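You operate a simulated robot arm through the tools that you are given. There is no shell and no other tool. Be economical: measure what you need, move in short steps, check, and stop when the job is done.

The job below is to be done with a simulated two-armed robot. You get a single attempt, and the scene is never put back.

Task
Hold the orange crate on the teal bench steady with one hand and put the filter can from the top of the sand bench in it with the other.

Only the result counts: the job must be done as asked and must still hold three seconds after the hand-in. Knocking over, shifting, dropping, spilling or breaking anything else fails it.

Robot
Two 7-joint arms with two-finger parallel grippers on one trunk, on a base that drives. Base frame: it is fixed to the floor where the robot stands at the start and does not move with it; the origin is under the middle of the robot, x ahead of it, y to its left, z up. Lengths are in cm, angles in rad, forces in N, time in s.
The left shoulder is at the start at [5, 16.1, 114.8], the right one opposite. With the tool pointing down near the work surface each hand reaches from about 18 to 68 cm from the robot's upright axis, wherever it stands, measured 20 degrees to its own side. Places, roughly: orange crate [-25, -250, 100]. Payload 3.43 kg a hand.
Tool frame (each hand has its own): the origin (TCP) lies between the finger pads and is the grasp point; the fingertips stand 3 cm ahead of it; z points along the fingers, y is the line along which they close. The gripper opens to 9.4 cm. The fingers are 2.8 cm wide and 1 cm thick; the gripper's body (5 by 9.6 cm) begins 5.5 cm behind the TCP.
Orientation is that of the tool frame in the base frame, as a unit quaternion [w, x, y, z]. With the fingers straight down and closing along the base's y, the tool's x points along the base's -x, its y along +y and its z along -z.

Tools
- The arms move only by the tool jog_arm. It takes "left_commands", "right_commands" or both (then of equal length, played together; a hand with none holds still); each is a list of rows, each a list of 7 numbers: the turn, a rotation vector about the base's x, y, z in units of 5 degrees (1.0 is 5 degrees), then the shift along the base's x, y, z in units of 50 mm (1.0 is 50 mm), then the opening, from 0 (shut) to 1 (fully open). In form: [[ax, ay, az, x, y, z, claw], ...]. A call has 1 to 10 rows; each row shifts and turns the commanded pose from where the row before left it. A call with a number of a shift or a turn outside -1 to 1 is refused whole. Rows are played at 5 a second. More than 5 cm and 0.15 rad between two rows, or a gripper value outside its range, and nothing of the call is played. A pose out of reach is approached as far as the arm can. The call stops where the force on the tool passes 40 N (or 10 N more than at its start, if that is more) or the arm is blocked; 0.2 s more then pass. The fingers move at their own pace (about 4.5 cm/s each) and stop on an object; they squeeze with about 24 N. The grip force told is the motor's: it shows also when the fingers shut on nothing. Time passes only in rows, and 0.2 s behind the last, so rows that do not move let the fingers close. The reply holds the time, the measured pose of the TCP, the force on the tool along the base axes, the opening and the grip force, in the units named above and with some noise, with the torque about the TCP (base axes, N m) and any sound that the robot's microphone picked up.
- Cameras (640 x 400 px; columns grow to the right, rows downward): "scene" is now at [12.2, 1.98, 126.69]; the picture's right is [0.24, -0.97, 0.00], its down [-0.61, -0.15, -0.78] and it looks along [0.76, 0.19, -0.63] (base axes); focal length 294 px, centre (320, 200). "left" rides on the left gripper at [7.6, -1.4, -10.3] in its tool frame; the picture's right is [0.18, 0.98, 0.00], its down [-0.75, 0.14, -0.64] and it looks along [-0.63, 0.12, 0.77] (tool axes); focal length 243 px, centre (320, 200). "right" rides on the right gripper at [7.6, 1.4, -10.3] in its tool frame; the picture's right is [-0.18, 0.98, 0.00], its down [-0.75, -0.14, -0.64] and it looks along [-0.63, -0.12, 0.77] (tool axes); focal length 243 px, centre (320, 200). There is no depth. A picture from a camera that has moved, and an enlarged one, comes with that camera's place and axes in the base frame and with its lens.
- get_image(camera): a new picture of that camera. No time passes.
- slide_trunk(by): slides the trunk up (or, below 0, down) by that many cm; the arms and the scene camera ride with it, the base frame stays. It gives what a move gives, with no picture.
- base_move(legs): drives the robot by 1 to 6 legs, each [ahead, left, turn to the left] in cm, cm and rad, along the robot's own axes; the way and the turn of a leg run together, so that a leg with both is an arc; at most 150 cm and 3.142 rad a leg. The arms and the cameras ride along, it lands a little off, and it stops where it bumps. It gives what a move gives.
- head_to(pan, tilt): turns the head with the scene camera to pan (to the left, within 1.396 rad either way) and tilt (down, from -0.506 to 1.204), counted from straight ahead of the robot. It gives what a move gives.
- close_up(camera, box): a new picture of the part [left, top, right, bottom] of that camera's present view, enlarged. No time passes.
- close_job(): hands the job in; it is judged then, once.

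Work in short steps. Places have to be worked out from the pictures, the camera data and where the tool is seen: move nearer, look again, correct. Check each grasp and each placing, and mend what went wrong. You have 120 turns and 100 pictures in all, those below and enlarged ones among them. Open the grippers and draw the arms clear of the work before you hand the job in, unless the task says otherwise; then end with one line.

The tools are called after ">>>" as a command line: name --argument value ..., lists and objects as JSON in quotes. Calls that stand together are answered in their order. jog_arm: Moves the arms, as the interface text tells. Its arguments: {"type":"object","properties":{"left_commands":{"type":"array","items":{"type":"array","items":{"type":"number"}}},"right_commands":{"type":"array","items":{"type":"array","items":{"type":"number"}}}},"required":[]} The other tools are called the same way: slide_trunk (by) slides the trunk up or down; base_move (legs) drives the base; head_to (pan, tilt) turns the head that bears the scene camera; get_image (camera) takes a picture; close_up (camera, box) takes an enlarged picture of a part of a camera's view; close_job () hands the job in.

At the start:

```text
time_s: 0.0
left_tcp_pos: [23.84, 15.41, 106.9]
left_tcp_rot: [0.001, -0.001, 1.0, -0.002]
left_ft_force: [0.2, 0.4, 0.7]
left_wrist_torque: [0.0, 0.01, 0.01]
left_width: 9.4
left_finger_force: 0.0
right_tcp_pos: [33.67, -7.96, 109.62]
right_tcp_rot: [0.0, 0.0, 1.0, 0.0]
right_ft_force: [-0.8, -0.2, -0.3]
right_wrist_torque: [0.03, 0.01, 0.04]
right_width: 9.43
right_finger_force: 0.0
trunk travel left (down, up): [-17.5, 9.2]
robot x, y, heading: [-0.24, 0.16, -0.002]
head pan, tilt: [0.244, 0.677]
```

scene: 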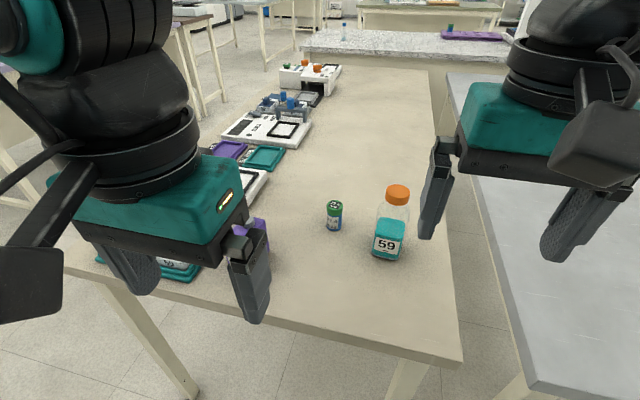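
right: 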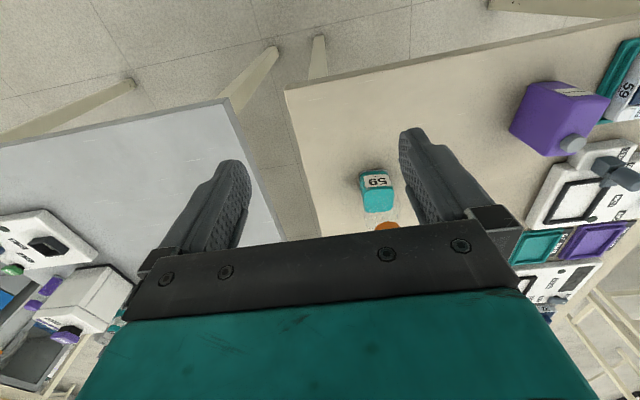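
left: 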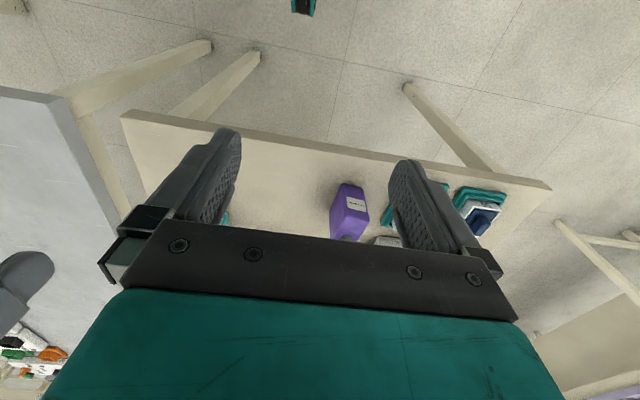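

The sand bench is ahead, with a small green-topped can and a bottle "59". I'll zoom in to identify the filter can.

>>> close_up --camera "scene" --box '[290, 170, 450, 270]'

>>> close_up --camera "scene" --box '[180, 50, 360, 200]'

```text
4.00 times, centred on (370, 220) of scene
camera zoom: at [12.2, 1.98, 126.69], right [0.24, -0.97, 0.0], down [-0.61, -0.15, -0.78], along [0.76, 0.19, -0.63], focal length 1174 px, centre (120, 120)
```

zoom: 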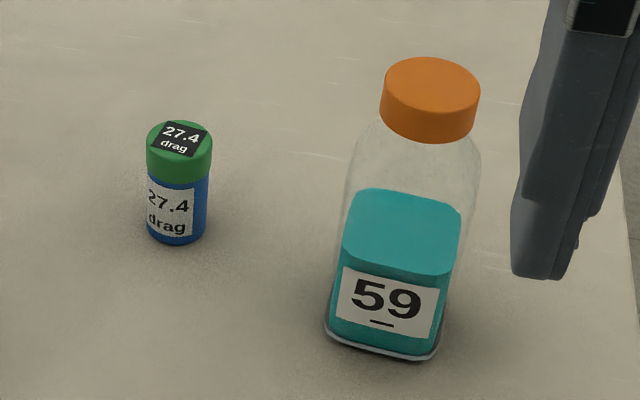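

```text
2.67 times, centred on (270, 125) of scene
camera zoom: at [12.2, 1.98, 126.69], right [0.24, -0.97, 0.0], down [-0.61, -0.15, -0.78], along [0.76, 0.19, -0.63], focal length 783 px, centre (453, 400)
```

zoom: 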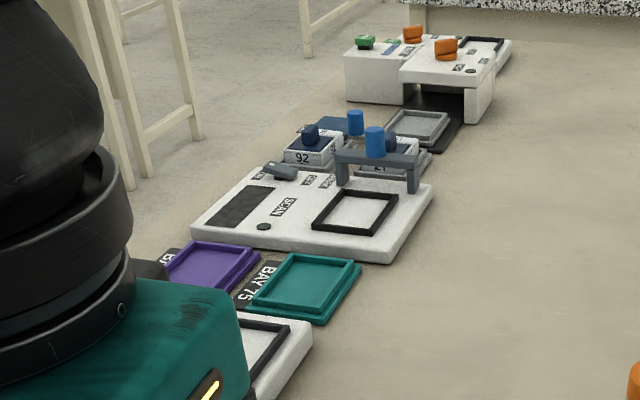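

The can "27.4 drag" at about [65, 11] looks like the filter can. Before grasping it, I'll look towards the crate at the right rear.

>>> head_to --pan -1.39 --tilt 0.4

>>> get_image --camera "scene"

```text
time_s: 1.7
left_tcp_pos: [23.94, 15.34, 106.95]
left_tcp_rot: [0.001, -0.001, 1.0, -0.001]
left_ft_force: [0.7, 0.1, -0.1]
left_wrist_torque: [-0.03, 0.0, 0.02]
left_width: 9.41
left_finger_force: 0.0
right_tcp_pos: [33.76, -7.74, 109.54]
right_tcp_rot: [0.0, 0.001, 1.0, 0.001]
right_ft_force: [-0.1, 0.6, 0.7]
right_wrist_torque: [-0.01, 0.0, 0.01]
right_width: 9.37
right_finger_force: 0.1
trunk travel left (down, up): [-17.5, 9.2]
robot x, y, heading: [-0.25, 0.2, -0.003]
head pan, tilt: [-1.389, 0.4]
```

```text
94 pictures are left
camera scene: at [5.55, -9.21, 129.18], right [-0.98, -0.18, 0.0], down [-0.07, 0.38, -0.92], along [0.17, -0.91, -0.39], focal length 294 px, centre (320, 200)
```

scene: 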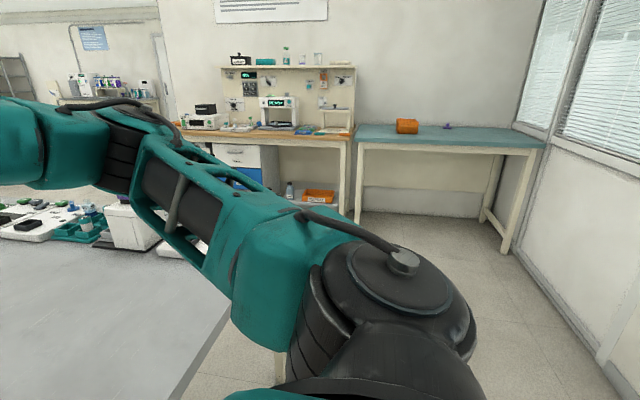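

>>> close_up --camera "scene" --box '[340, 90, 500, 190]'

```text
4.00 times, centred on (420, 140) of scene
camera zoom: at [5.55, -9.21, 129.18], right [-0.98, -0.18, 0.0], down [-0.07, 0.38, -0.92], along [0.17, -0.91, -0.39], focal length 1174 px, centre (-80, 440)
```

zoom: 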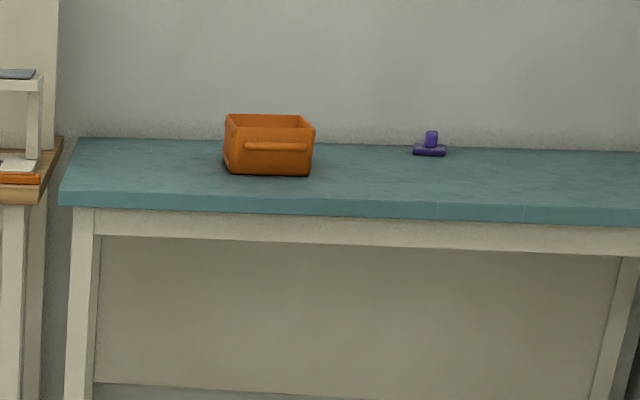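

Crate with a front handle and open top is on the teal bench. Now back to the can: I'll look down at it and nudge the base ahead a little for easier reach.

>>> base_move --legs '[[6, 0, 0]]'

>>> head_to --pan 0.15 --tilt 0.75

>>> get_image --camera "scene"

```text
time_s: 2.7
left_tcp_pos: [29.84, 15.47, 106.75]
left_tcp_rot: [-0.001, -0.001, 1.0, -0.001]
left_ft_force: [0.9, -0.2, 0.3]
left_wrist_torque: [0.0, 0.01, -0.02]
left_width: 9.39
left_finger_force: 0.0
right_tcp_pos: [39.85, -7.94, 109.65]
right_tcp_rot: [-0.001, 0.0, 1.0, 0.0]
right_ft_force: [0.5, 0.4, 0.1]
right_wrist_torque: [0.02, 0.02, -0.02]
right_width: 9.39
right_finger_force: 0.0
trunk travel left (down, up): [-17.5, 9.2]
robot x, y, heading: [6.22, -0.13, -0.003]
head pan, tilt: [-1.389, 0.4]
```

```text
time_s: 4.3
left_tcp_pos: [29.83, 15.45, 107.01]
left_tcp_rot: [0.001, -0.001, 1.0, -0.001]
left_ft_force: [0.3, 0.0, 0.5]
left_wrist_torque: [-0.01, 0.01, -0.02]
left_width: 9.4
left_finger_force: 0.1
right_tcp_pos: [39.68, -7.9, 109.67]
right_tcp_rot: [0.0, 0.0, 1.0, -0.001]
right_ft_force: [-1.0, 0.7, -0.5]
right_wrist_torque: [-0.02, 0.02, 0.03]
right_width: 9.4
right_finger_force: 0.0
trunk travel left (down, up): [-17.5, 9.2]
robot x, y, heading: [6.3, -0.13, 0.003]
head pan, tilt: [0.15, 0.75]
```

```text
92 pictures are left
camera scene: at [18.04, 1.13, 126.07], right [0.15, -0.99, 0.0], down [-0.67, -0.1, -0.73], along [0.72, 0.11, -0.68], focal length 294 px, centre (320, 200)
```

scene: 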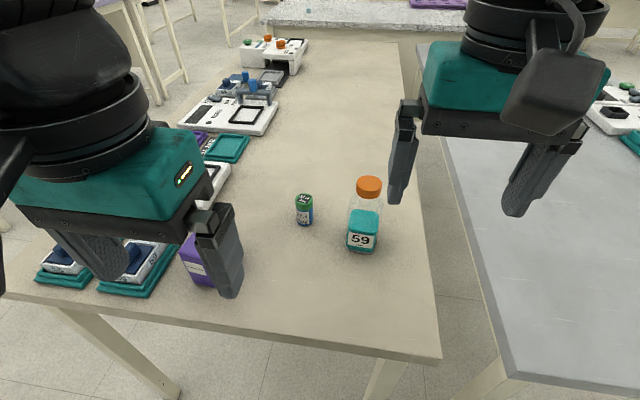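

Left hand goes forward at height toward just short of the can, and its camera takes a look.

>>> jog_arm --left_commands '[[0, 0, 0, 1, -0.2, 0, 1], [0, 0, 0, 1, -0.2, 0, 1], [0, 0, 0, 1, -0.2, 0, 1], [0, 0, 0, 1, -0.1, 0, 1]]'

>>> get_image --camera "left"

>>> get_image --camera "scene"

```text
refused: row 1 steps farther than a row can; nothing moved
```

```text
91 pictures are left
camera left: at [22.3, 14.04, 117.23], right [-0.19, 0.98, 0.0], down [0.75, 0.14, 0.64], along [0.63, 0.12, -0.77], focal length 243 px, centre (320, 200)
```

left: 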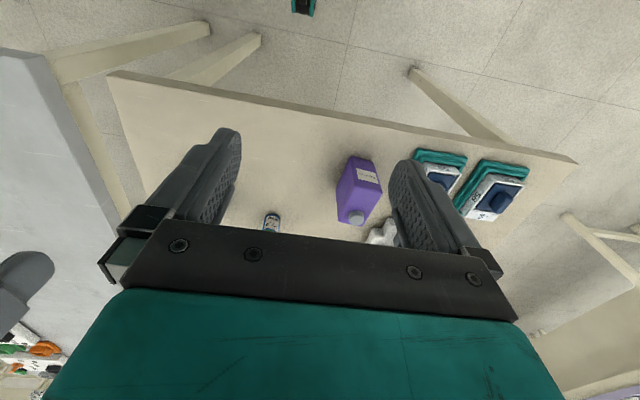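

```text
90 pictures are left
camera scene: at [18.04, 1.13, 126.07], right [0.15, -0.99, 0.0], down [-0.67, -0.1, -0.73], along [0.72, 0.11, -0.68], focal length 294 px, centre (320, 200)
```

scene: 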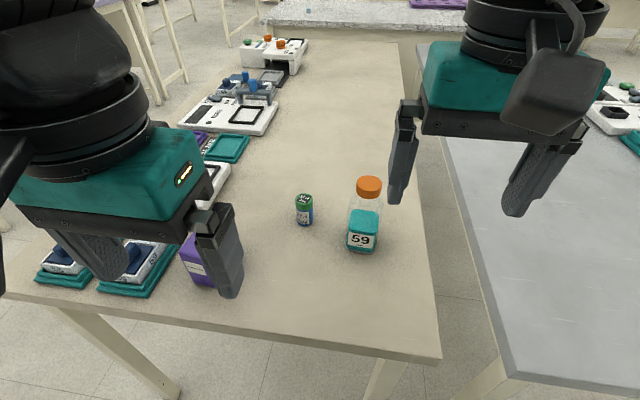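

Triangulating gives can base about [57.5, 10.7, 81]. I'll advance in slightly smaller steps and refine.

>>> jog_arm --left_commands '[[0, 0, 0, 0.95, -0.25, 0, 1], [0, 0, 0, 0.95, -0.25, 0, 1], [0, 0, 0, 0.95, -0.25, 0, 1], [0, 0, 0, 0.6, -0.2, 0, 1]]'

>>> get_image --camera "left"

>>> get_image --camera "scene"

```text
time_s: 5.3
left_tcp_pos: [47.25, 10.56, 106.93]
left_tcp_rot: [0.001, -0.001, 1.0, -0.001]
left_ft_force: [-0.2, -0.1, -0.3]
left_wrist_torque: [-0.02, -0.02, -0.04]
left_width: 9.41
left_finger_force: 0.0
right_tcp_pos: [39.84, -7.91, 109.68]
right_tcp_rot: [0.0, 0.0, 1.0, 0.001]
right_ft_force: [-0.6, -0.1, -0.4]
right_wrist_torque: [0.02, 0.0, 0.02]
right_width: 9.37
right_finger_force: 0.0
trunk travel left (down, up): [-17.5, 9.2]
robot x, y, heading: [5.85, -0.38, 0.004]
head pan, tilt: [0.15, 0.75]
```

```text
89 pictures are left
camera left: at [39.66, 9.28, 117.26], right [-0.19, 0.98, 0.0], down [0.75, 0.14, 0.64], along [0.63, 0.12, -0.77], focal length 243 px, centre (320, 200)
```

left: 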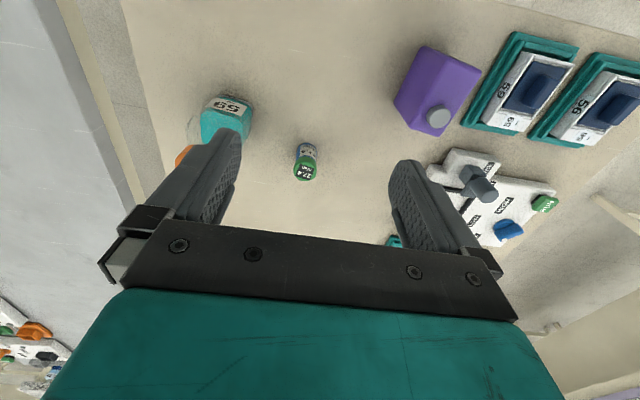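

```text
88 pictures are left
camera scene: at [18.06, 1.12, 126.07], right [0.15, -0.99, 0.0], down [-0.67, -0.1, -0.73], along [0.72, 0.11, -0.68], focal length 294 px, centre (320, 200)
```

scene: 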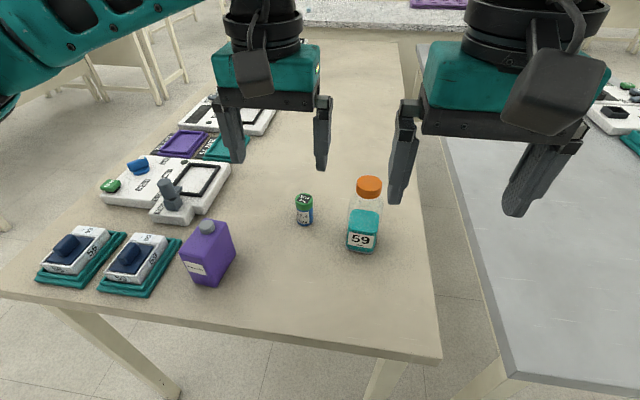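

Refined estimate: can base about [61, 11, 78]. I'll move over it, lower but still well clear, and look again.

>>> jog_arm --left_commands '[[0, 0, 0, 0.8, 0.02, -0.5, 1], [0, 0, 0, 0.8, 0.03, -0.5, 1], [0, 0, 0, 0.6, 0.02, -0.8, 1]]'

>>> get_image --camera "left"

>>> get_image --camera "scene"

```text
time_s: 6.1
left_tcp_pos: [58.22, 11.17, 97.85]
left_tcp_rot: [0.001, 0.001, 1.0, -0.001]
left_ft_force: [0.3, 0.3, -0.3]
left_wrist_torque: [0.0, 0.03, 0.01]
left_width: 9.41
left_finger_force: 0.1
right_tcp_pos: [39.73, -7.84, 109.56]
right_tcp_rot: [-0.001, 0.0, 1.0, 0.0]
right_ft_force: [1.0, 0.7, -0.4]
right_wrist_torque: [-0.06, -0.04, 0.02]
right_width: 9.41
right_finger_force: 0.0
trunk travel left (down, up): [-17.5, 9.2]
robot x, y, heading: [6.17, -0.27, -0.001]
head pan, tilt: [0.15, 0.75]
```

```text
87 pictures are left
camera left: at [50.73, 9.74, 108.15], right [-0.18, 0.98, 0.0], down [0.75, 0.14, 0.64], along [0.63, 0.12, -0.77], focal length 243 px, centre (320, 200)
```

left: 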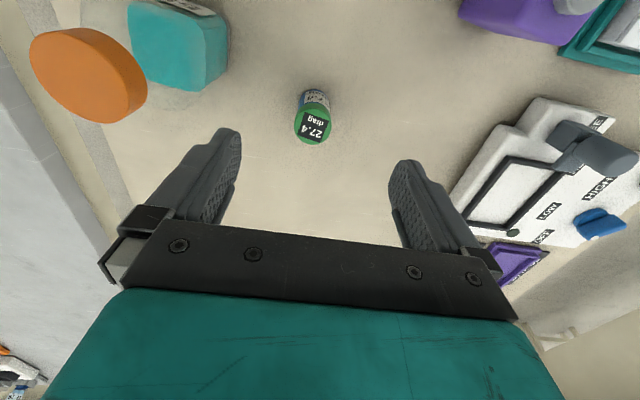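

```text
86 pictures are left
camera scene: at [18.09, 1.13, 126.07], right [0.15, -0.99, 0.0], down [-0.67, -0.1, -0.73], along [0.72, 0.11, -0.68], focal length 294 px, centre (320, 200)
```

scene: 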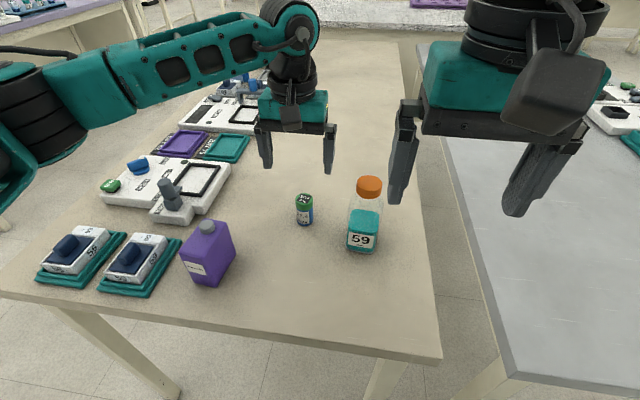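

Can top now around [59.3, 10.7, 87]. Align above it and descend to just over, checking.

>>> jog_arm --left_commands '[[0, 0, 0, 0.2, -0.08, -0.4, 0.8], [0, 0, 0, 0, 0, -0.7, 0.8]]'

>>> get_image --camera "left"

>>> close_up --camera "scene" --box '[220, 80, 420, 270]'

```text
time_s: 6.7
left_tcp_pos: [59.14, 10.7, 92.44]
left_tcp_rot: [0.001, -0.001, 1.0, -0.001]
left_ft_force: [0.5, 0.6, 1.1]
left_wrist_torque: [-0.01, -0.01, -0.01]
left_width: 7.54
left_finger_force: 0.1
right_tcp_pos: [39.75, -7.89, 109.65]
right_tcp_rot: [0.0, 0.0, 1.0, 0.0]
right_ft_force: [-0.2, 0.7, -0.4]
right_wrist_torque: [-0.01, 0.02, 0.03]
right_width: 9.41
right_finger_force: 0.0
trunk travel left (down, up): [-17.5, 9.2]
robot x, y, heading: [5.78, -0.15, 0.003]
head pan, tilt: [0.15, 0.75]
```

```text
85 pictures are left
camera left: at [51.61, 9.27, 102.68], right [-0.19, 0.98, 0.0], down [0.75, 0.14, 0.64], along [0.63, 0.12, -0.77], focal length 243 px, centre (320, 200)
```

left: 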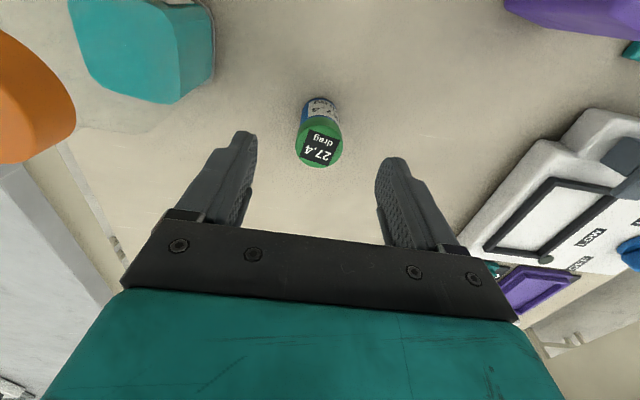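

```text
2.11 times, centred on (320, 175) of scene
camera zoom: at [18.06, 1.15, 126.07], right [0.15, -0.99, 0.0], down [-0.67, -0.1, -0.73], along [0.72, 0.11, -0.68], focal length 618 px, centre (320, 253)
```

zoom: 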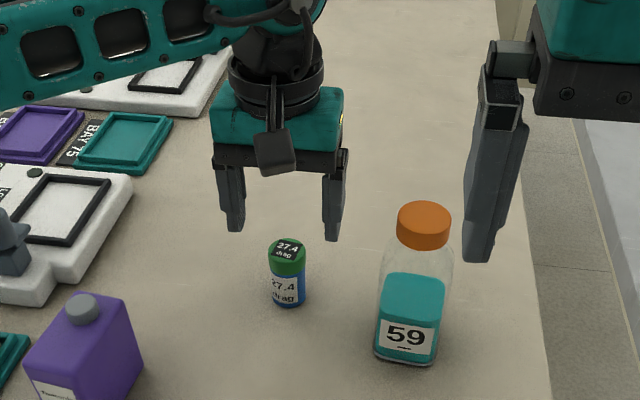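

Alignment is good (can x ≈59.6, y ≈10.8, top ≈87, base ≈80). Descend so the pads straddle the can.

>>> jog_arm --left_commands '[[0, 0, 0, 0.1, 0, -0.6, 0.8], [0, 0, 0, 0, 0, -0.6, 0.8], [0, 0, 0, 0, 0, -0.4, 0.8]]'

>>> get_image --camera "left"

>>> close_up --camera "scene" --box '[220, 80, 420, 270]'

```text
time_s: 7.5
left_tcp_pos: [59.61, 10.6, 84.32]
left_tcp_rot: [0.001, -0.001, 1.0, -0.001]
left_ft_force: [0.6, 1.1, 0.1]
left_wrist_torque: [-0.03, 0.0, 0.0]
left_width: 7.5
left_finger_force: 0.0
right_tcp_pos: [39.65, -7.94, 109.71]
right_tcp_rot: [0.001, 0.0, 1.0, 0.0]
right_ft_force: [0.7, -0.3, -0.3]
right_wrist_torque: [0.01, -0.02, 0.03]
right_width: 9.4
right_finger_force: 0.0
trunk travel left (down, up): [-17.5, 9.2]
robot x, y, heading: [6.44, 0.12, 0.0]
head pan, tilt: [0.15, 0.75]
```

```text
83 pictures are left
camera left: at [52.06, 9.21, 94.64], right [-0.19, 0.98, 0.0], down [0.75, 0.14, 0.64], along [0.63, 0.12, -0.77], focal length 243 px, centre (320, 200)
```

left: 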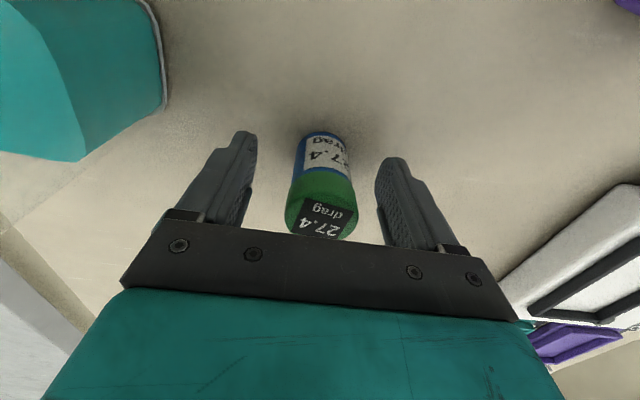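

```text
2.11 times, centred on (320, 175) of scene
camera zoom: at [18.05, 1.14, 126.07], right [0.15, -0.99, 0.0], down [-0.67, -0.1, -0.73], along [0.72, 0.11, -0.68], focal length 618 px, centre (320, 253)
```

zoom: 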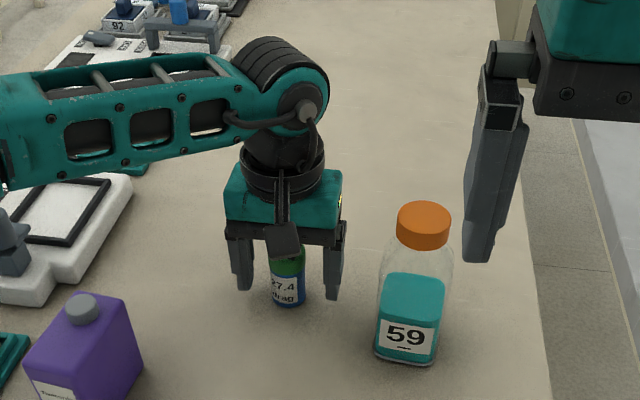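

The can sits centred between the pads (TCP projects right on its middle). Closing.

>>> jog_arm --left_commands '[[0, 0, 0, 0, 0, 0, 0], [0, 0, 0, 0, 0, 0, 0], [0, 0, 0, 0, 0, 0, 0], [0, 0, 0, 0, 0, 0, 0], [0, 0, 0, 0, 0, 0, 0]]'

>>> get_image --camera "left"

```text
time_s: 8.7
left_tcp_pos: [59.5, 10.67, 84.43]
left_tcp_rot: [0.001, -0.001, 1.0, -0.001]
left_ft_force: [0.2, 0.1, 0.5]
left_wrist_torque: [0.01, -0.03, 0.03]
left_width: 3.44
left_finger_force: 24.3
right_tcp_pos: [39.71, -7.94, 109.64]
right_tcp_rot: [0.0, 0.0, 1.0, 0.0]
right_ft_force: [-0.6, -0.3, -0.3]
right_wrist_torque: [0.03, 0.01, 0.0]
right_width: 9.37
right_finger_force: 0.1
trunk travel left (down, up): [-17.5, 9.2]
robot x, y, heading: [6.24, 0.12, 0.003]
head pan, tilt: [0.15, 0.75]
```

```text
81 pictures are left
camera left: at [52.07, 9.21, 94.72], right [-0.19, 0.98, 0.0], down [0.75, 0.14, 0.64], along [0.63, 0.12, -0.77], focal length 243 px, centre (320, 200)
```

left: 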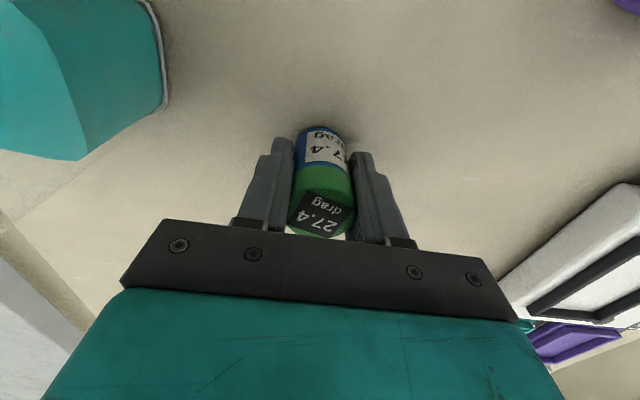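

Gripped at 3.44 cm width. Lift gently and check force.

>>> jog_arm --left_commands '[[0, 0, 0, 0, 0, 0.2, 0], [0, 0, 0, 0, 0, 0.4, 0], [0, 0, 0, 0, 0, 0.8, 0], [0, 0, 0, 0, 0, 0.95, 0]]'

>>> get_image --camera "left"

```text
time_s: 9.7
left_tcp_pos: [59.63, 10.58, 96.12]
left_tcp_rot: [0.0, -0.001, 1.0, -0.001]
left_ft_force: [0.0, -0.4, -0.1]
left_wrist_torque: [-0.05, 0.0, 0.04]
left_width: 3.42
left_finger_force: 24.1
right_tcp_pos: [39.72, -7.92, 109.58]
right_tcp_rot: [0.0, -0.001, 1.0, 0.001]
right_ft_force: [1.2, -0.1, -0.3]
right_wrist_torque: [0.01, 0.01, 0.02]
right_width: 9.4
right_finger_force: 0.0
trunk travel left (down, up): [-17.5, 9.2]
robot x, y, heading: [6.05, 0.59, 0.004]
head pan, tilt: [0.15, 0.75]
```

```text
80 pictures are left
camera left: at [51.97, 9.19, 106.57], right [-0.19, 0.98, 0.0], down [0.75, 0.14, 0.64], along [0.63, 0.12, -0.77], focal length 243 px, centre (320, 200)
```

left: 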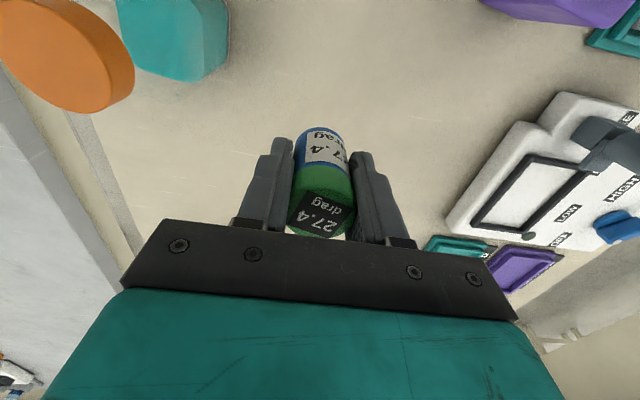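

The can is lifted and light. Raise further and draw the arm back for driving.

>>> jog_arm --left_commands '[[0, 0, 0, 0, 0, 0.95, 0], [0, 0, 0, 0, 0, 0.95, 0], [0, 0, 0, -0.95, 0.15, 0.2, 0], [0, 0, 0, -0.95, 0.15, 0.2, 0], [0, 0, 0, -0.95, 0.15, 0.2, 0], [0, 0, 0, -0.95, 0.15, 0, 0], [0, 0, 0, -0.95, 0.15, 0, 0], [0, 0, 0, -0.95, 0.15, 0, 0]]'

>>> head_to --pan -1.39 --tilt 0.6

>>> get_image --camera "scene"

```text
time_s: 11.5
left_tcp_pos: [30.87, 15.19, 108.61]
left_tcp_rot: [0.0, -0.001, 1.0, -0.001]
left_ft_force: [-0.1, -1.0, -1.0]
left_wrist_torque: [0.0, 0.0, 0.01]
left_width: 3.43
left_finger_force: 23.9
right_tcp_pos: [39.74, -7.88, 109.65]
right_tcp_rot: [0.0, 0.0, 1.0, -0.001]
right_ft_force: [0.6, 0.3, -0.3]
right_wrist_torque: [0.04, 0.01, 0.0]
right_width: 9.4
right_finger_force: 0.2
trunk travel left (down, up): [-17.5, 9.2]
robot x, y, heading: [6.36, 0.09, 0.001]
head pan, tilt: [0.15, 0.75]
```

```text
time_s: 13.1
left_tcp_pos: [31.06, 15.18, 108.55]
left_tcp_rot: [0.001, 0.0, 1.0, -0.001]
left_ft_force: [0.1, -1.0, 0.2]
left_wrist_torque: [0.0, -0.02, 0.02]
left_width: 3.41
left_finger_force: 23.2
right_tcp_pos: [39.73, -7.77, 109.6]
right_tcp_rot: [0.0, 0.0, 1.0, 0.0]
right_ft_force: [-0.8, -0.9, -0.4]
right_wrist_torque: [0.0, 0.0, 0.0]
right_width: 9.4
right_finger_force: 0.0
trunk travel left (down, up): [-17.5, 9.2]
robot x, y, heading: [5.88, -0.11, -0.0]
head pan, tilt: [-1.389, 0.6]
```

```text
79 pictures are left
camera scene: at [11.45, -8.79, 127.36], right [-0.98, -0.18, 0.0], down [-0.1, 0.56, -0.83], along [0.15, -0.81, -0.56], focal length 294 px, centre (320, 200)
```

scene: 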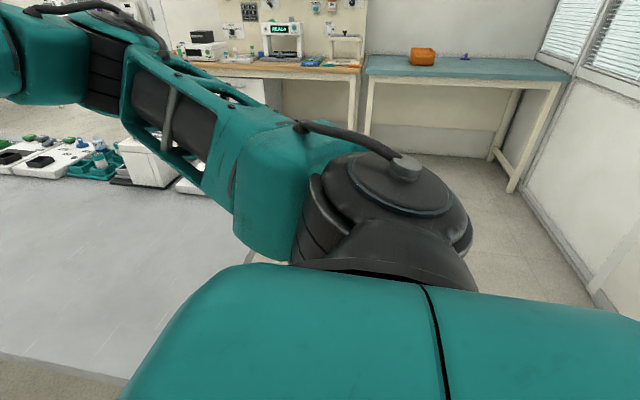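

The grey bench's edge is about x=35 and the floor behind seems clear (wall near x=-110). Back off 28 cm, turn right 90° and look ahead.

>>> base_move --legs '[[-28, 0, 0], [0, 0, -1.571]]'

>>> head_to --pan 0 --tilt 0.5

>>> get_image --camera "scene"

```text
time_s: 18.9
left_tcp_pos: [-6.68, -25.11, 108.56]
left_tcp_rot: [-0.001, 0.706, 0.708, -0.001]
left_ft_force: [0.4, 0.6, -0.6]
left_wrist_torque: [0.0, 0.03, -0.02]
left_width: 3.41
left_finger_force: 23.4
right_tcp_pos: [-29.81, -33.71, 109.68]
right_tcp_rot: [0.001, 0.707, 0.707, 0.0]
right_ft_force: [0.7, 0.7, 0.4]
right_wrist_torque: [0.02, 0.02, 0.0]
right_width: 9.43
right_finger_force: 0.1
trunk travel left (down, up): [-17.5, 9.2]
robot x, y, heading: [-22.0, 0.14, -1.571]
head pan, tilt: [-1.389, 0.6]
```

```text
time_s: 20.4
left_tcp_pos: [-6.78, -25.01, 108.71]
left_tcp_rot: [0.0, 0.707, 0.707, -0.001]
left_ft_force: [-0.3, 0.3, -0.5]
left_wrist_torque: [0.0, 0.03, 0.02]
left_width: 3.41
left_finger_force: 23.9
right_tcp_pos: [-29.85, -33.76, 109.61]
right_tcp_rot: [0.001, 0.707, 0.707, 0.0]
right_ft_force: [-0.3, 0.2, -0.3]
right_wrist_torque: [0.0, 0.02, 0.0]
right_width: 9.41
right_finger_force: 0.1
trunk travel left (down, up): [-17.5, 9.2]
robot x, y, heading: [-22.24, 0.21, -1.571]
head pan, tilt: [0.0, 0.499]
```

```text
78 pictures are left
camera scene: at [-22.11, -13.21, 128.27], right [-1.0, 0.0, 0.0], down [0.0, 0.48, -0.88], along [0.0, -0.88, -0.48], focal length 294 px, centre (320, 200)
```

scene: 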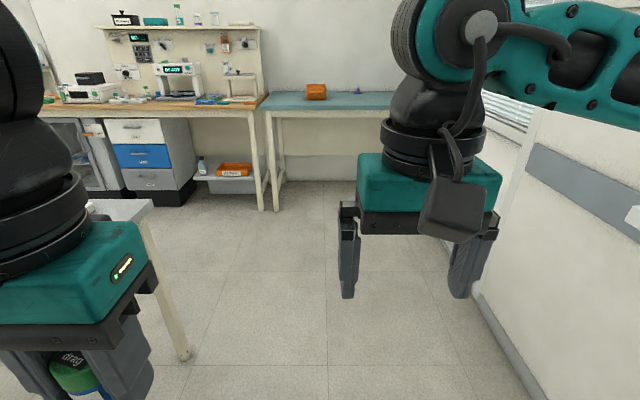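

Path ahead is clear; drive 120 cm toward the teal bench and look again.

>>> base_move --legs '[[125, 0, 0]]'

>>> get_image --camera "scene"

```text
time_s: 26.7
left_tcp_pos: [-8.0, -150.13, 108.63]
left_tcp_rot: [0.0, 0.712, 0.702, -0.001]
left_ft_force: [0.4, -0.2, -0.5]
left_wrist_torque: [-0.04, 0.01, 0.01]
left_width: 3.41
left_finger_force: 24.0
right_tcp_pos: [-31.29, -158.62, 109.49]
right_tcp_rot: [0.0, 0.712, 0.702, 0.0]
right_ft_force: [1.1, 0.2, 0.4]
right_wrist_torque: [-0.02, -0.01, 0.01]
right_width: 9.38
right_finger_force: 0.3
trunk travel left (down, up): [-17.5, 9.2]
robot x, y, heading: [-23.52, -124.88, -1.589]
head pan, tilt: [0.0, 0.499]
```

```text
77 pictures are left
camera scene: at [-23.25, -138.14, 128.27], right [-1.0, 0.02, 0.0], down [0.01, 0.48, -0.88], along [-0.01, -0.88, -0.48], focal length 294 px, centre (320, 200)
```

scene: 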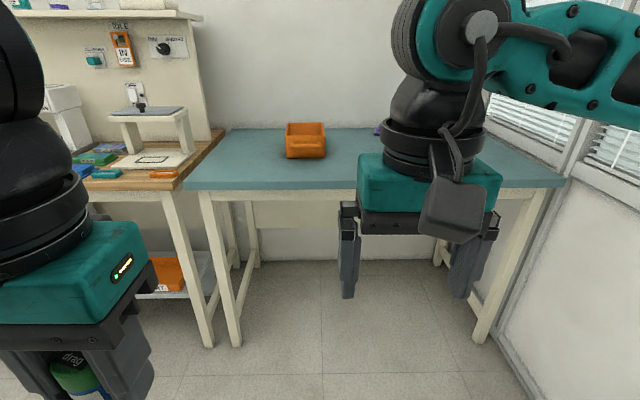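

Bench top z ≈ 88, front edge y ≈ -220, crate x ≈ -19, front ≈ -247. Drive nearer, staying short of the bench edge.

>>> base_move --legs '[[60, 3, 0.018]]'

>>> head_to --pan 0.0 --tilt 0.6

>>> get_image --camera "scene"

>>> get_image --camera "right"

```text
time_s: 30.1
left_tcp_pos: [-5.02, -209.06, 108.68]
left_tcp_rot: [0.0, 0.705, 0.709, -0.001]
left_ft_force: [1.4, -0.3, -1.0]
left_wrist_torque: [-0.01, 0.02, 0.02]
left_width: 3.44
left_finger_force: 24.1
right_tcp_pos: [-28.01, -218.02, 109.68]
right_tcp_rot: [0.0, 0.706, 0.708, 0.0]
right_ft_force: [0.6, -0.3, -0.2]
right_wrist_torque: [-0.01, 0.05, -0.02]
right_width: 9.4
right_finger_force: 0.1
trunk travel left (down, up): [-17.5, 9.2]
robot x, y, heading: [-20.39, -183.96, -1.566]
head pan, tilt: [0.0, 0.499]
```

```text
time_s: 30.8
left_tcp_pos: [-4.95, -209.02, 108.58]
left_tcp_rot: [0.0, 0.705, 0.709, 0.0]
left_ft_force: [-0.2, -0.3, -0.7]
left_wrist_torque: [0.0, 0.0, 0.0]
left_width: 3.4
left_finger_force: 24.4
right_tcp_pos: [-27.98, -218.01, 109.71]
right_tcp_rot: [0.0, 0.706, 0.708, 0.0]
right_ft_force: [-0.6, 0.3, 0.6]
right_wrist_torque: [-0.02, -0.02, 0.0]
right_width: 9.39
right_finger_force: 0.1
trunk travel left (down, up): [-17.5, 9.2]
robot x, y, heading: [-20.18, -184.21, -1.565]
head pan, tilt: [0.0, 0.6]
```

```text
76 pictures are left
camera scene: at [-20.34, -197.1, 127.36], right [-1.0, 0.0, 0.0], down [0.0, 0.56, -0.83], along [0.0, -0.83, -0.56], focal length 294 px, centre (320, 200)
```

scene: 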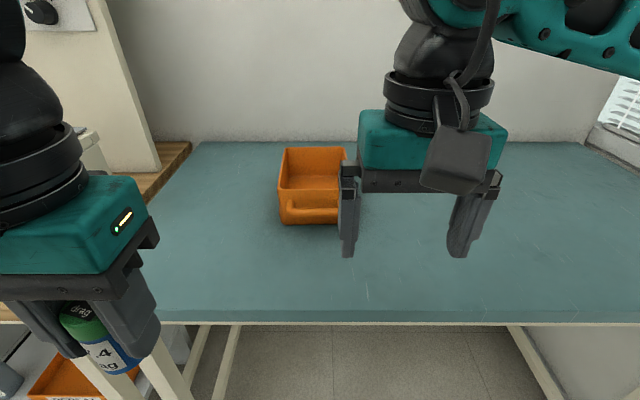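

```text
75 pictures are left
camera right: at [-26.61, -210.27, 120.05], right [0.98, -0.18, 0.0], down [-0.14, -0.75, 0.64], along [-0.12, -0.63, -0.77], focal length 243 px, centre (320, 200)
```

right: 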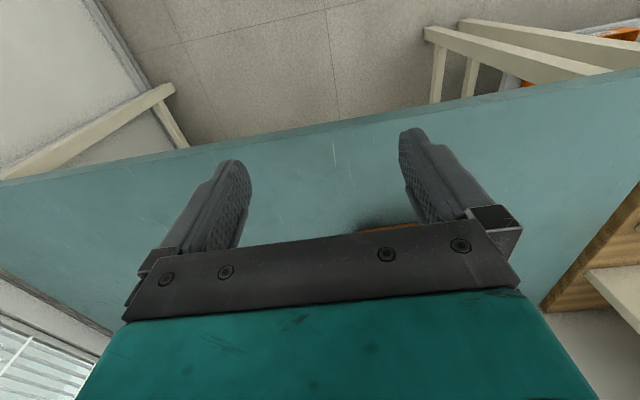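

Crate seems about 16 wide × 20 deep × 9 high, centre ≈ [-19, -256]. I'll creep 6 cm closer (the margin used at the sand bench), then raise the right hand to view the crate.

>>> base_move --legs '[[6, 0, 0]]'

>>> jog_arm --right_commands '[[0, 0, 0, -0.8, 0, 0.5, 1], [0, 0, 0, -0.8, 0, 0.5, 1], [0, 0, 0, -0.5, 0, 0.3, 1]]'

>>> get_image --camera "scene"

>>> close_up --camera "scene" --box '[240, 120, 400, 240]'

```text
time_s: 31.7
left_tcp_pos: [-4.99, -215.03, 108.59]
left_tcp_rot: [-0.001, 0.705, 0.709, -0.001]
left_ft_force: [-0.4, -0.6, -0.6]
left_wrist_torque: [0.02, -0.01, 0.02]
left_width: 3.42
left_finger_force: 24.4
right_tcp_pos: [-27.97, -224.04, 109.59]
right_tcp_rot: [-0.001, 0.706, 0.708, 0.001]
right_ft_force: [-1.3, -0.1, 0.3]
right_wrist_torque: [0.01, -0.01, -0.02]
right_width: 9.38
right_finger_force: 0.1
trunk travel left (down, up): [-17.5, 9.2]
robot x, y, heading: [-20.16, -190.78, -1.569]
head pan, tilt: [0.0, 0.6]
```

```text
time_s: 32.5
left_tcp_pos: [-5.05, -215.11, 108.62]
left_tcp_rot: [0.0, 0.705, 0.709, -0.002]
left_ft_force: [0.0, 0.0, -0.2]
left_wrist_torque: [0.0, -0.03, -0.02]
left_width: 3.39
left_finger_force: 23.6
right_tcp_pos: [-38.5, -223.97, 116.08]
right_tcp_rot: [0.0, 0.706, 0.708, -0.001]
right_ft_force: [-0.3, 0.8, -0.2]
right_wrist_torque: [0.02, 0.02, 0.0]
right_width: 9.41
right_finger_force: 0.1
trunk travel left (down, up): [-17.5, 9.2]
robot x, y, heading: [-20.14, -190.09, -1.567]
head pan, tilt: [0.0, 0.6]
```

```text
74 pictures are left
camera scene: at [-20.35, -203.1, 127.36], right [-1.0, 0.0, 0.0], down [0.0, 0.56, -0.83], along [0.0, -0.83, -0.56], focal length 294 px, centre (320, 200)
```

scene: 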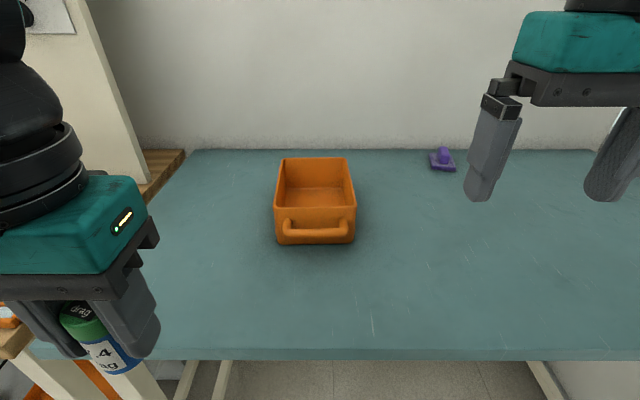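

```text
3.33 times, centred on (320, 180) of scene
camera zoom: at [-20.35, -203.1, 127.36], right [-1.0, 0.0, 0.0], down [0.0, 0.56, -0.83], along [0.0, -0.83, -0.56], focal length 979 px, centre (320, 267)
```

zoom: 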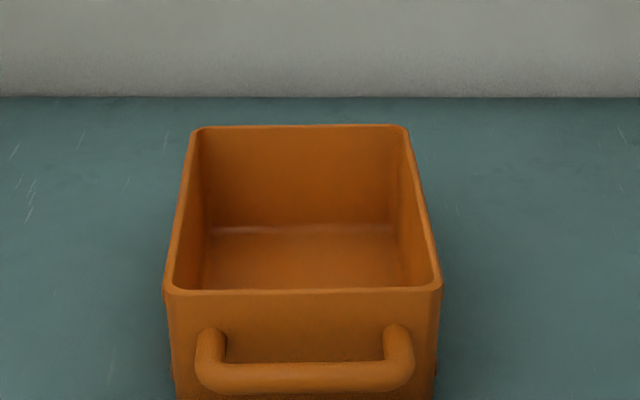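

Crate now measured: rim z ≈ 97, x from about -27 to -12, y from -246.5 to -265. Plan: right hand pinches the right wall, left puts the can in the front-left part. Move 3 cm closer, then bring the right hand over the wall, high.

>>> base_move --legs '[[3, 0, 0]]'

>>> jog_arm --right_commands '[[0, 0, 0, 0.4, -0.9, 0, 1], [0, 0, 0, 0.4, -0.9, 0, 1], [0, 0, 0, 0.4, -0.9, 0, 1], [0, 0, 0, 0.4, -0.9, 0, 1], [0, 0, 0, 0.4, -0.9, -0.1, 1], [0, 0, 0, 0.34, -0.8, -0.3, 0.6]]'

>>> get_image --camera "right"

>>> get_image --camera "scene"

```text
time_s: 33.4
left_tcp_pos: [-4.97, -218.18, 108.6]
left_tcp_rot: [-0.001, 0.705, 0.709, -0.001]
left_ft_force: [-0.2, 0.3, -0.7]
left_wrist_torque: [0.02, 0.01, 0.0]
left_width: 3.42
left_finger_force: 24.5
right_tcp_pos: [-38.47, -227.11, 116.11]
right_tcp_rot: [0.0, 0.707, 0.707, 0.001]
right_ft_force: [0.1, -0.8, 0.4]
right_wrist_torque: [0.02, 0.02, 0.0]
right_width: 9.38
right_finger_force: 0.0
trunk travel left (down, up): [-17.5, 9.2]
robot x, y, heading: [-20.15, -192.95, -1.566]
head pan, tilt: [0.0, 0.6]
```

```text
time_s: 34.8
left_tcp_pos: [-5.08, -218.12, 108.59]
left_tcp_rot: [0.0, 0.706, 0.708, -0.001]
left_ft_force: [0.6, -0.9, 0.0]
left_wrist_torque: [0.02, 0.02, -0.01]
left_width: 3.42
left_finger_force: 23.7
right_tcp_pos: [-26.96, -252.5, 113.99]
right_tcp_rot: [0.0, 0.705, 0.709, -0.001]
right_ft_force: [-0.2, -0.4, -0.1]
right_wrist_torque: [-0.02, -0.02, 0.04]
right_width: 5.94
right_finger_force: 0.2
right hand out of reach, approached as far as the arm can: row 6
trunk travel left (down, up): [-17.5, 9.2]
robot x, y, heading: [-20.08, -192.8, -1.573]
head pan, tilt: [0.0, 0.6]
```

```text
72 pictures are left
camera right: at [-25.54, -244.86, 124.51], right [0.98, -0.18, 0.0], down [-0.14, -0.75, 0.64], along [-0.12, -0.63, -0.77], focal length 243 px, centre (320, 200)
```

right: 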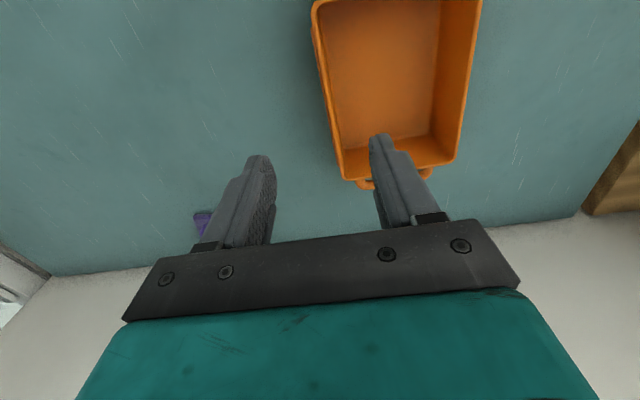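

```text
71 pictures are left
camera scene: at [-20.32, -206.13, 127.36], right [-1.0, 0.0, 0.0], down [0.0, 0.57, -0.82], along [0.0, -0.82, -0.57], focal length 294 px, centre (320, 200)
```

scene: 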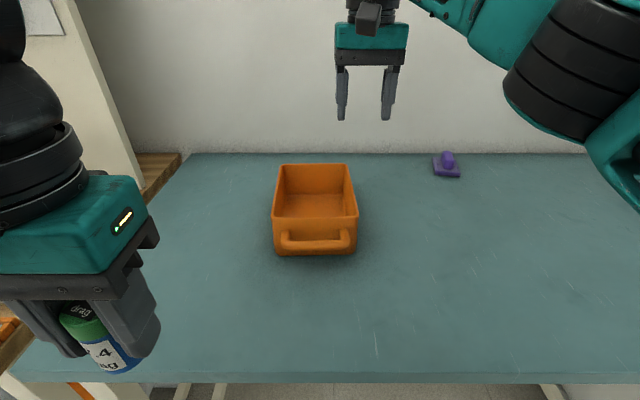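

Right wall is at x ≈ -25.7. At this height the reach is limited; lower to z≈104 and align x over the wall.

>>> jog_arm --right_commands '[[0, 0, 0, 0.12, 0, -0.9, 0.6], [0, 0, 0, 0.13, -0.2, -0.9, 0.6]]'

>>> get_image --camera "right"

>>> close_up --camera "scene" --box '[220, 40, 420, 270]'

```text
time_s: 35.4
left_tcp_pos: [-4.98, -218.03, 108.66]
left_tcp_rot: [-0.001, 0.705, 0.71, 0.0]
left_ft_force: [-0.3, 0.7, 0.2]
left_wrist_torque: [-0.01, -0.03, 0.0]
left_width: 3.43
left_finger_force: 23.8
right_tcp_pos: [-25.83, -253.64, 104.98]
right_tcp_rot: [0.0, 0.706, 0.708, 0.0]
right_ft_force: [-0.8, -0.1, 0.3]
right_wrist_torque: [0.01, 0.0, -0.03]
right_width: 5.66
right_finger_force: 0.1
trunk travel left (down, up): [-17.5, 9.2]
robot x, y, heading: [-20.09, -193.01, -1.568]
head pan, tilt: [0.0, 0.6]
```

```text
70 pictures are left
camera right: at [-24.33, -246.04, 115.37], right [0.98, -0.18, 0.0], down [-0.14, -0.75, 0.64], along [-0.12, -0.63, -0.77], focal length 243 px, centre (320, 200)
```

right: 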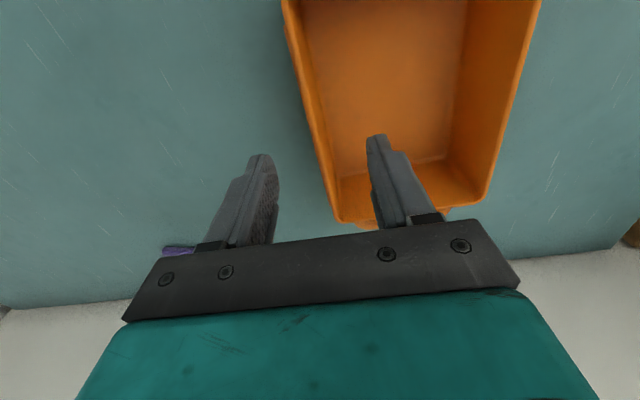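

```text
1.74 times, centred on (320, 155) of scene
camera zoom: at [-20.29, -206.16, 127.36], right [-1.0, 0.0, 0.0], down [0.0, 0.57, -0.82], along [0.0, -0.82, -0.57], focal length 511 px, centre (320, 278)
```

zoom: 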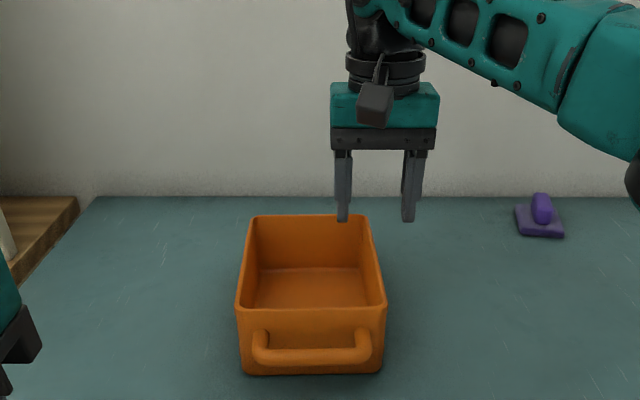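

The wall runs between the open fingers (wall ≈ -25.9, TCP -25.8). Descend straddling the wall.

>>> jog_arm --right_commands '[[0, 0, 0, 0, 0, -0.7, 0.6], [0, 0, 0, 0, 0, -0.7, 0.6], [0, 0, 0, 0, 0, -0.45, 0.6]]'

>>> get_image --camera "right"

>>> close_up --camera "scene" --box '[220, 40, 420, 270]'

```text
time_s: 36.2
left_tcp_pos: [-4.9, -218.18, 108.68]
left_tcp_rot: [-0.001, 0.705, 0.709, -0.001]
left_ft_force: [-0.8, -0.1, -0.4]
left_wrist_torque: [0.0, 0.02, 0.0]
left_width: 3.45
left_finger_force: 24.2
right_tcp_pos: [-25.82, -253.69, 95.82]
right_tcp_rot: [0.001, 0.707, 0.707, 0.001]
right_ft_force: [0.1, -0.7, 0.0]
right_wrist_torque: [0.0, -0.02, 0.01]
right_width: 5.64
right_finger_force: 0.0
trunk travel left (down, up): [-17.5, 9.2]
robot x, y, heading: [-20.42, -193.63, -1.563]
head pan, tilt: [0.0, 0.6]
```

```text
68 pictures are left
camera right: at [-24.49, -246.0, 106.14], right [0.98, -0.18, 0.0], down [-0.14, -0.75, 0.64], along [-0.12, -0.63, -0.77], focal length 243 px, centre (320, 200)
```

right: 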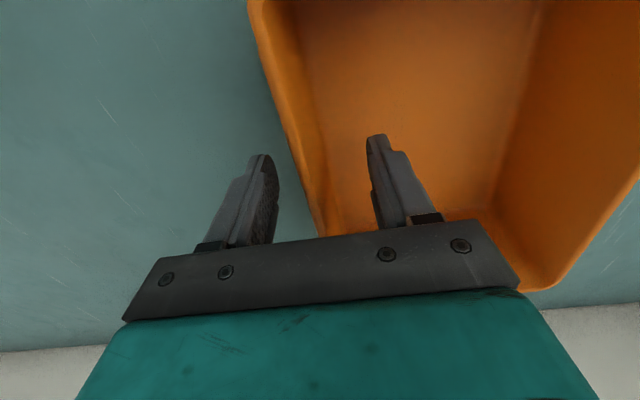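

```text
1.74 times, centred on (320, 155) of scene
camera zoom: at [-20.33, -206.13, 127.36], right [-1.0, 0.0, 0.0], down [0.0, 0.57, -0.82], along [0.0, -0.82, -0.57], focal length 511 px, centre (320, 278)
```

zoom: 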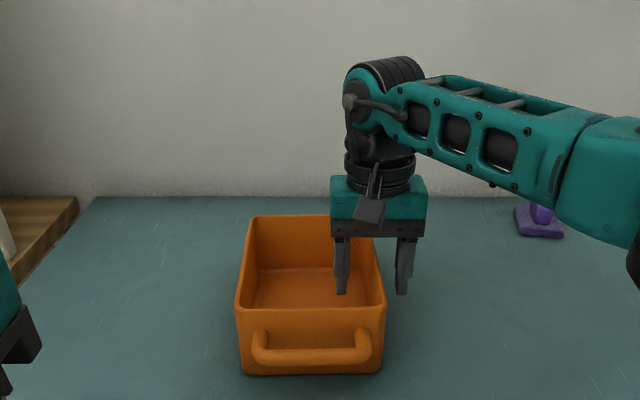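

The wall is within ~1 mm of the finger centre. Close the right hand on it.

>>> jog_arm --right_commands '[[0, 0, 0, 0, 0, 0, 0.3], [0, 0, 0, 0, 0, 0, 0.15], [0, 0, 0, 0, 0, 0, 0], [0, 0, 0, 0, 0, 0, 0], [0, 0, 0, 0, 0, 0, 0]]'

>>> close_up --camera "scene" --box '[220, 40, 420, 270]'

```text
time_s: 37.4
left_tcp_pos: [-4.97, -218.13, 108.58]
left_tcp_rot: [0.0, 0.705, 0.709, -0.001]
left_ft_force: [-0.1, 1.0, -0.4]
left_wrist_torque: [-0.01, -0.01, 0.01]
left_width: 3.42
left_finger_force: 24.2
right_tcp_pos: [-25.84, -253.71, 95.67]
right_tcp_rot: [0.0, 0.706, 0.708, -0.001]
right_ft_force: [0.5, 0.9, -0.2]
right_wrist_torque: [-0.03, 0.01, -0.01]
right_width: 0.92
right_finger_force: 24.2
trunk travel left (down, up): [-17.5, 9.2]
robot x, y, heading: [-19.98, -192.98, -1.571]
head pan, tilt: [0.0, 0.6]
```

```text
1.74 times, centred on (320, 155) of scene
camera zoom: at [-20.32, -206.12, 127.36], right [-1.0, 0.0, 0.0], down [0.0, 0.56, -0.83], along [0.0, -0.83, -0.56], focal length 511 px, centre (320, 278)
```

zoom: 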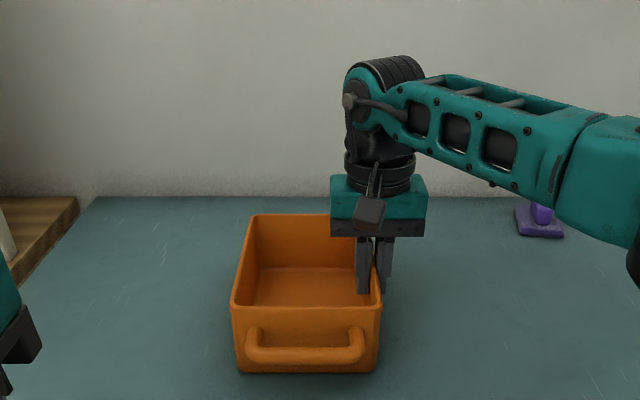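

Crate held (wall 0.9 cm, 24 N). To keep the grippers apart I'll yaw the left hand -90° about z (its narrow side then faces the right gripper), turning first while staying put.

>>> jog_arm --left_commands '[[0, 0, -1, 0, -0.3, 0, 0], [0, 0, -1, 0, -0.3, 0, 0], [0, 0, -1, 0, -0.3, 0, 0], [0, 0, -1, 0, -0.3, 0, 0], [0, 0, -1, 0, -0.3, 0, 0], [0, 0, -1, 0, -0.3, 0, 0], [0, 0, -1, 0, 0, 0, 0], [0, 0, -1, 0, 0, 0, 0], [0, 0, -1, 0, 0, 0, 0]]'

>>> get_image --camera "scene"

```text
time_s: 39.4
left_tcp_pos: [-5.04, -227.11, 108.8]
left_tcp_rot: [-0.001, 0.923, 0.384, -0.002]
left_ft_force: [-0.2, 0.2, -0.6]
left_wrist_torque: [0.0, -0.01, 0.01]
left_width: 3.4
left_finger_force: 24.1
right_tcp_pos: [-25.84, -253.75, 95.74]
right_tcp_rot: [-0.001, 0.707, 0.708, 0.0]
right_ft_force: [1.0, 0.2, -0.5]
right_wrist_torque: [0.07, -0.01, -0.01]
right_width: 0.94
right_finger_force: 24.1
trunk travel left (down, up): [-17.5, 9.2]
robot x, y, heading: [-20.5, -193.22, -1.568]
head pan, tilt: [0.0, 0.6]
```

```text
65 pictures are left
camera scene: at [-20.32, -206.13, 127.36], right [-1.0, 0.0, 0.0], down [0.0, 0.57, -0.82], along [0.0, -0.82, -0.57], focal length 294 px, centre (320, 200)
```

scene: 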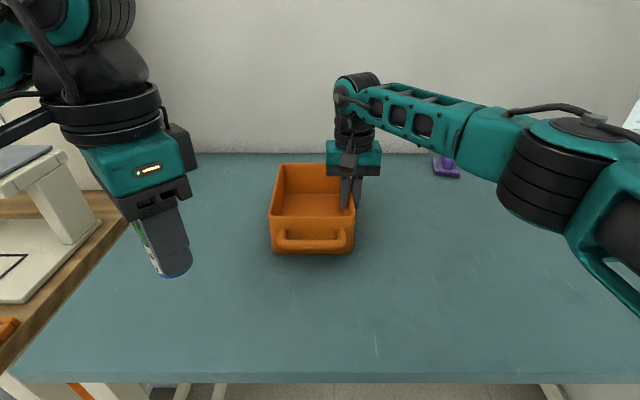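

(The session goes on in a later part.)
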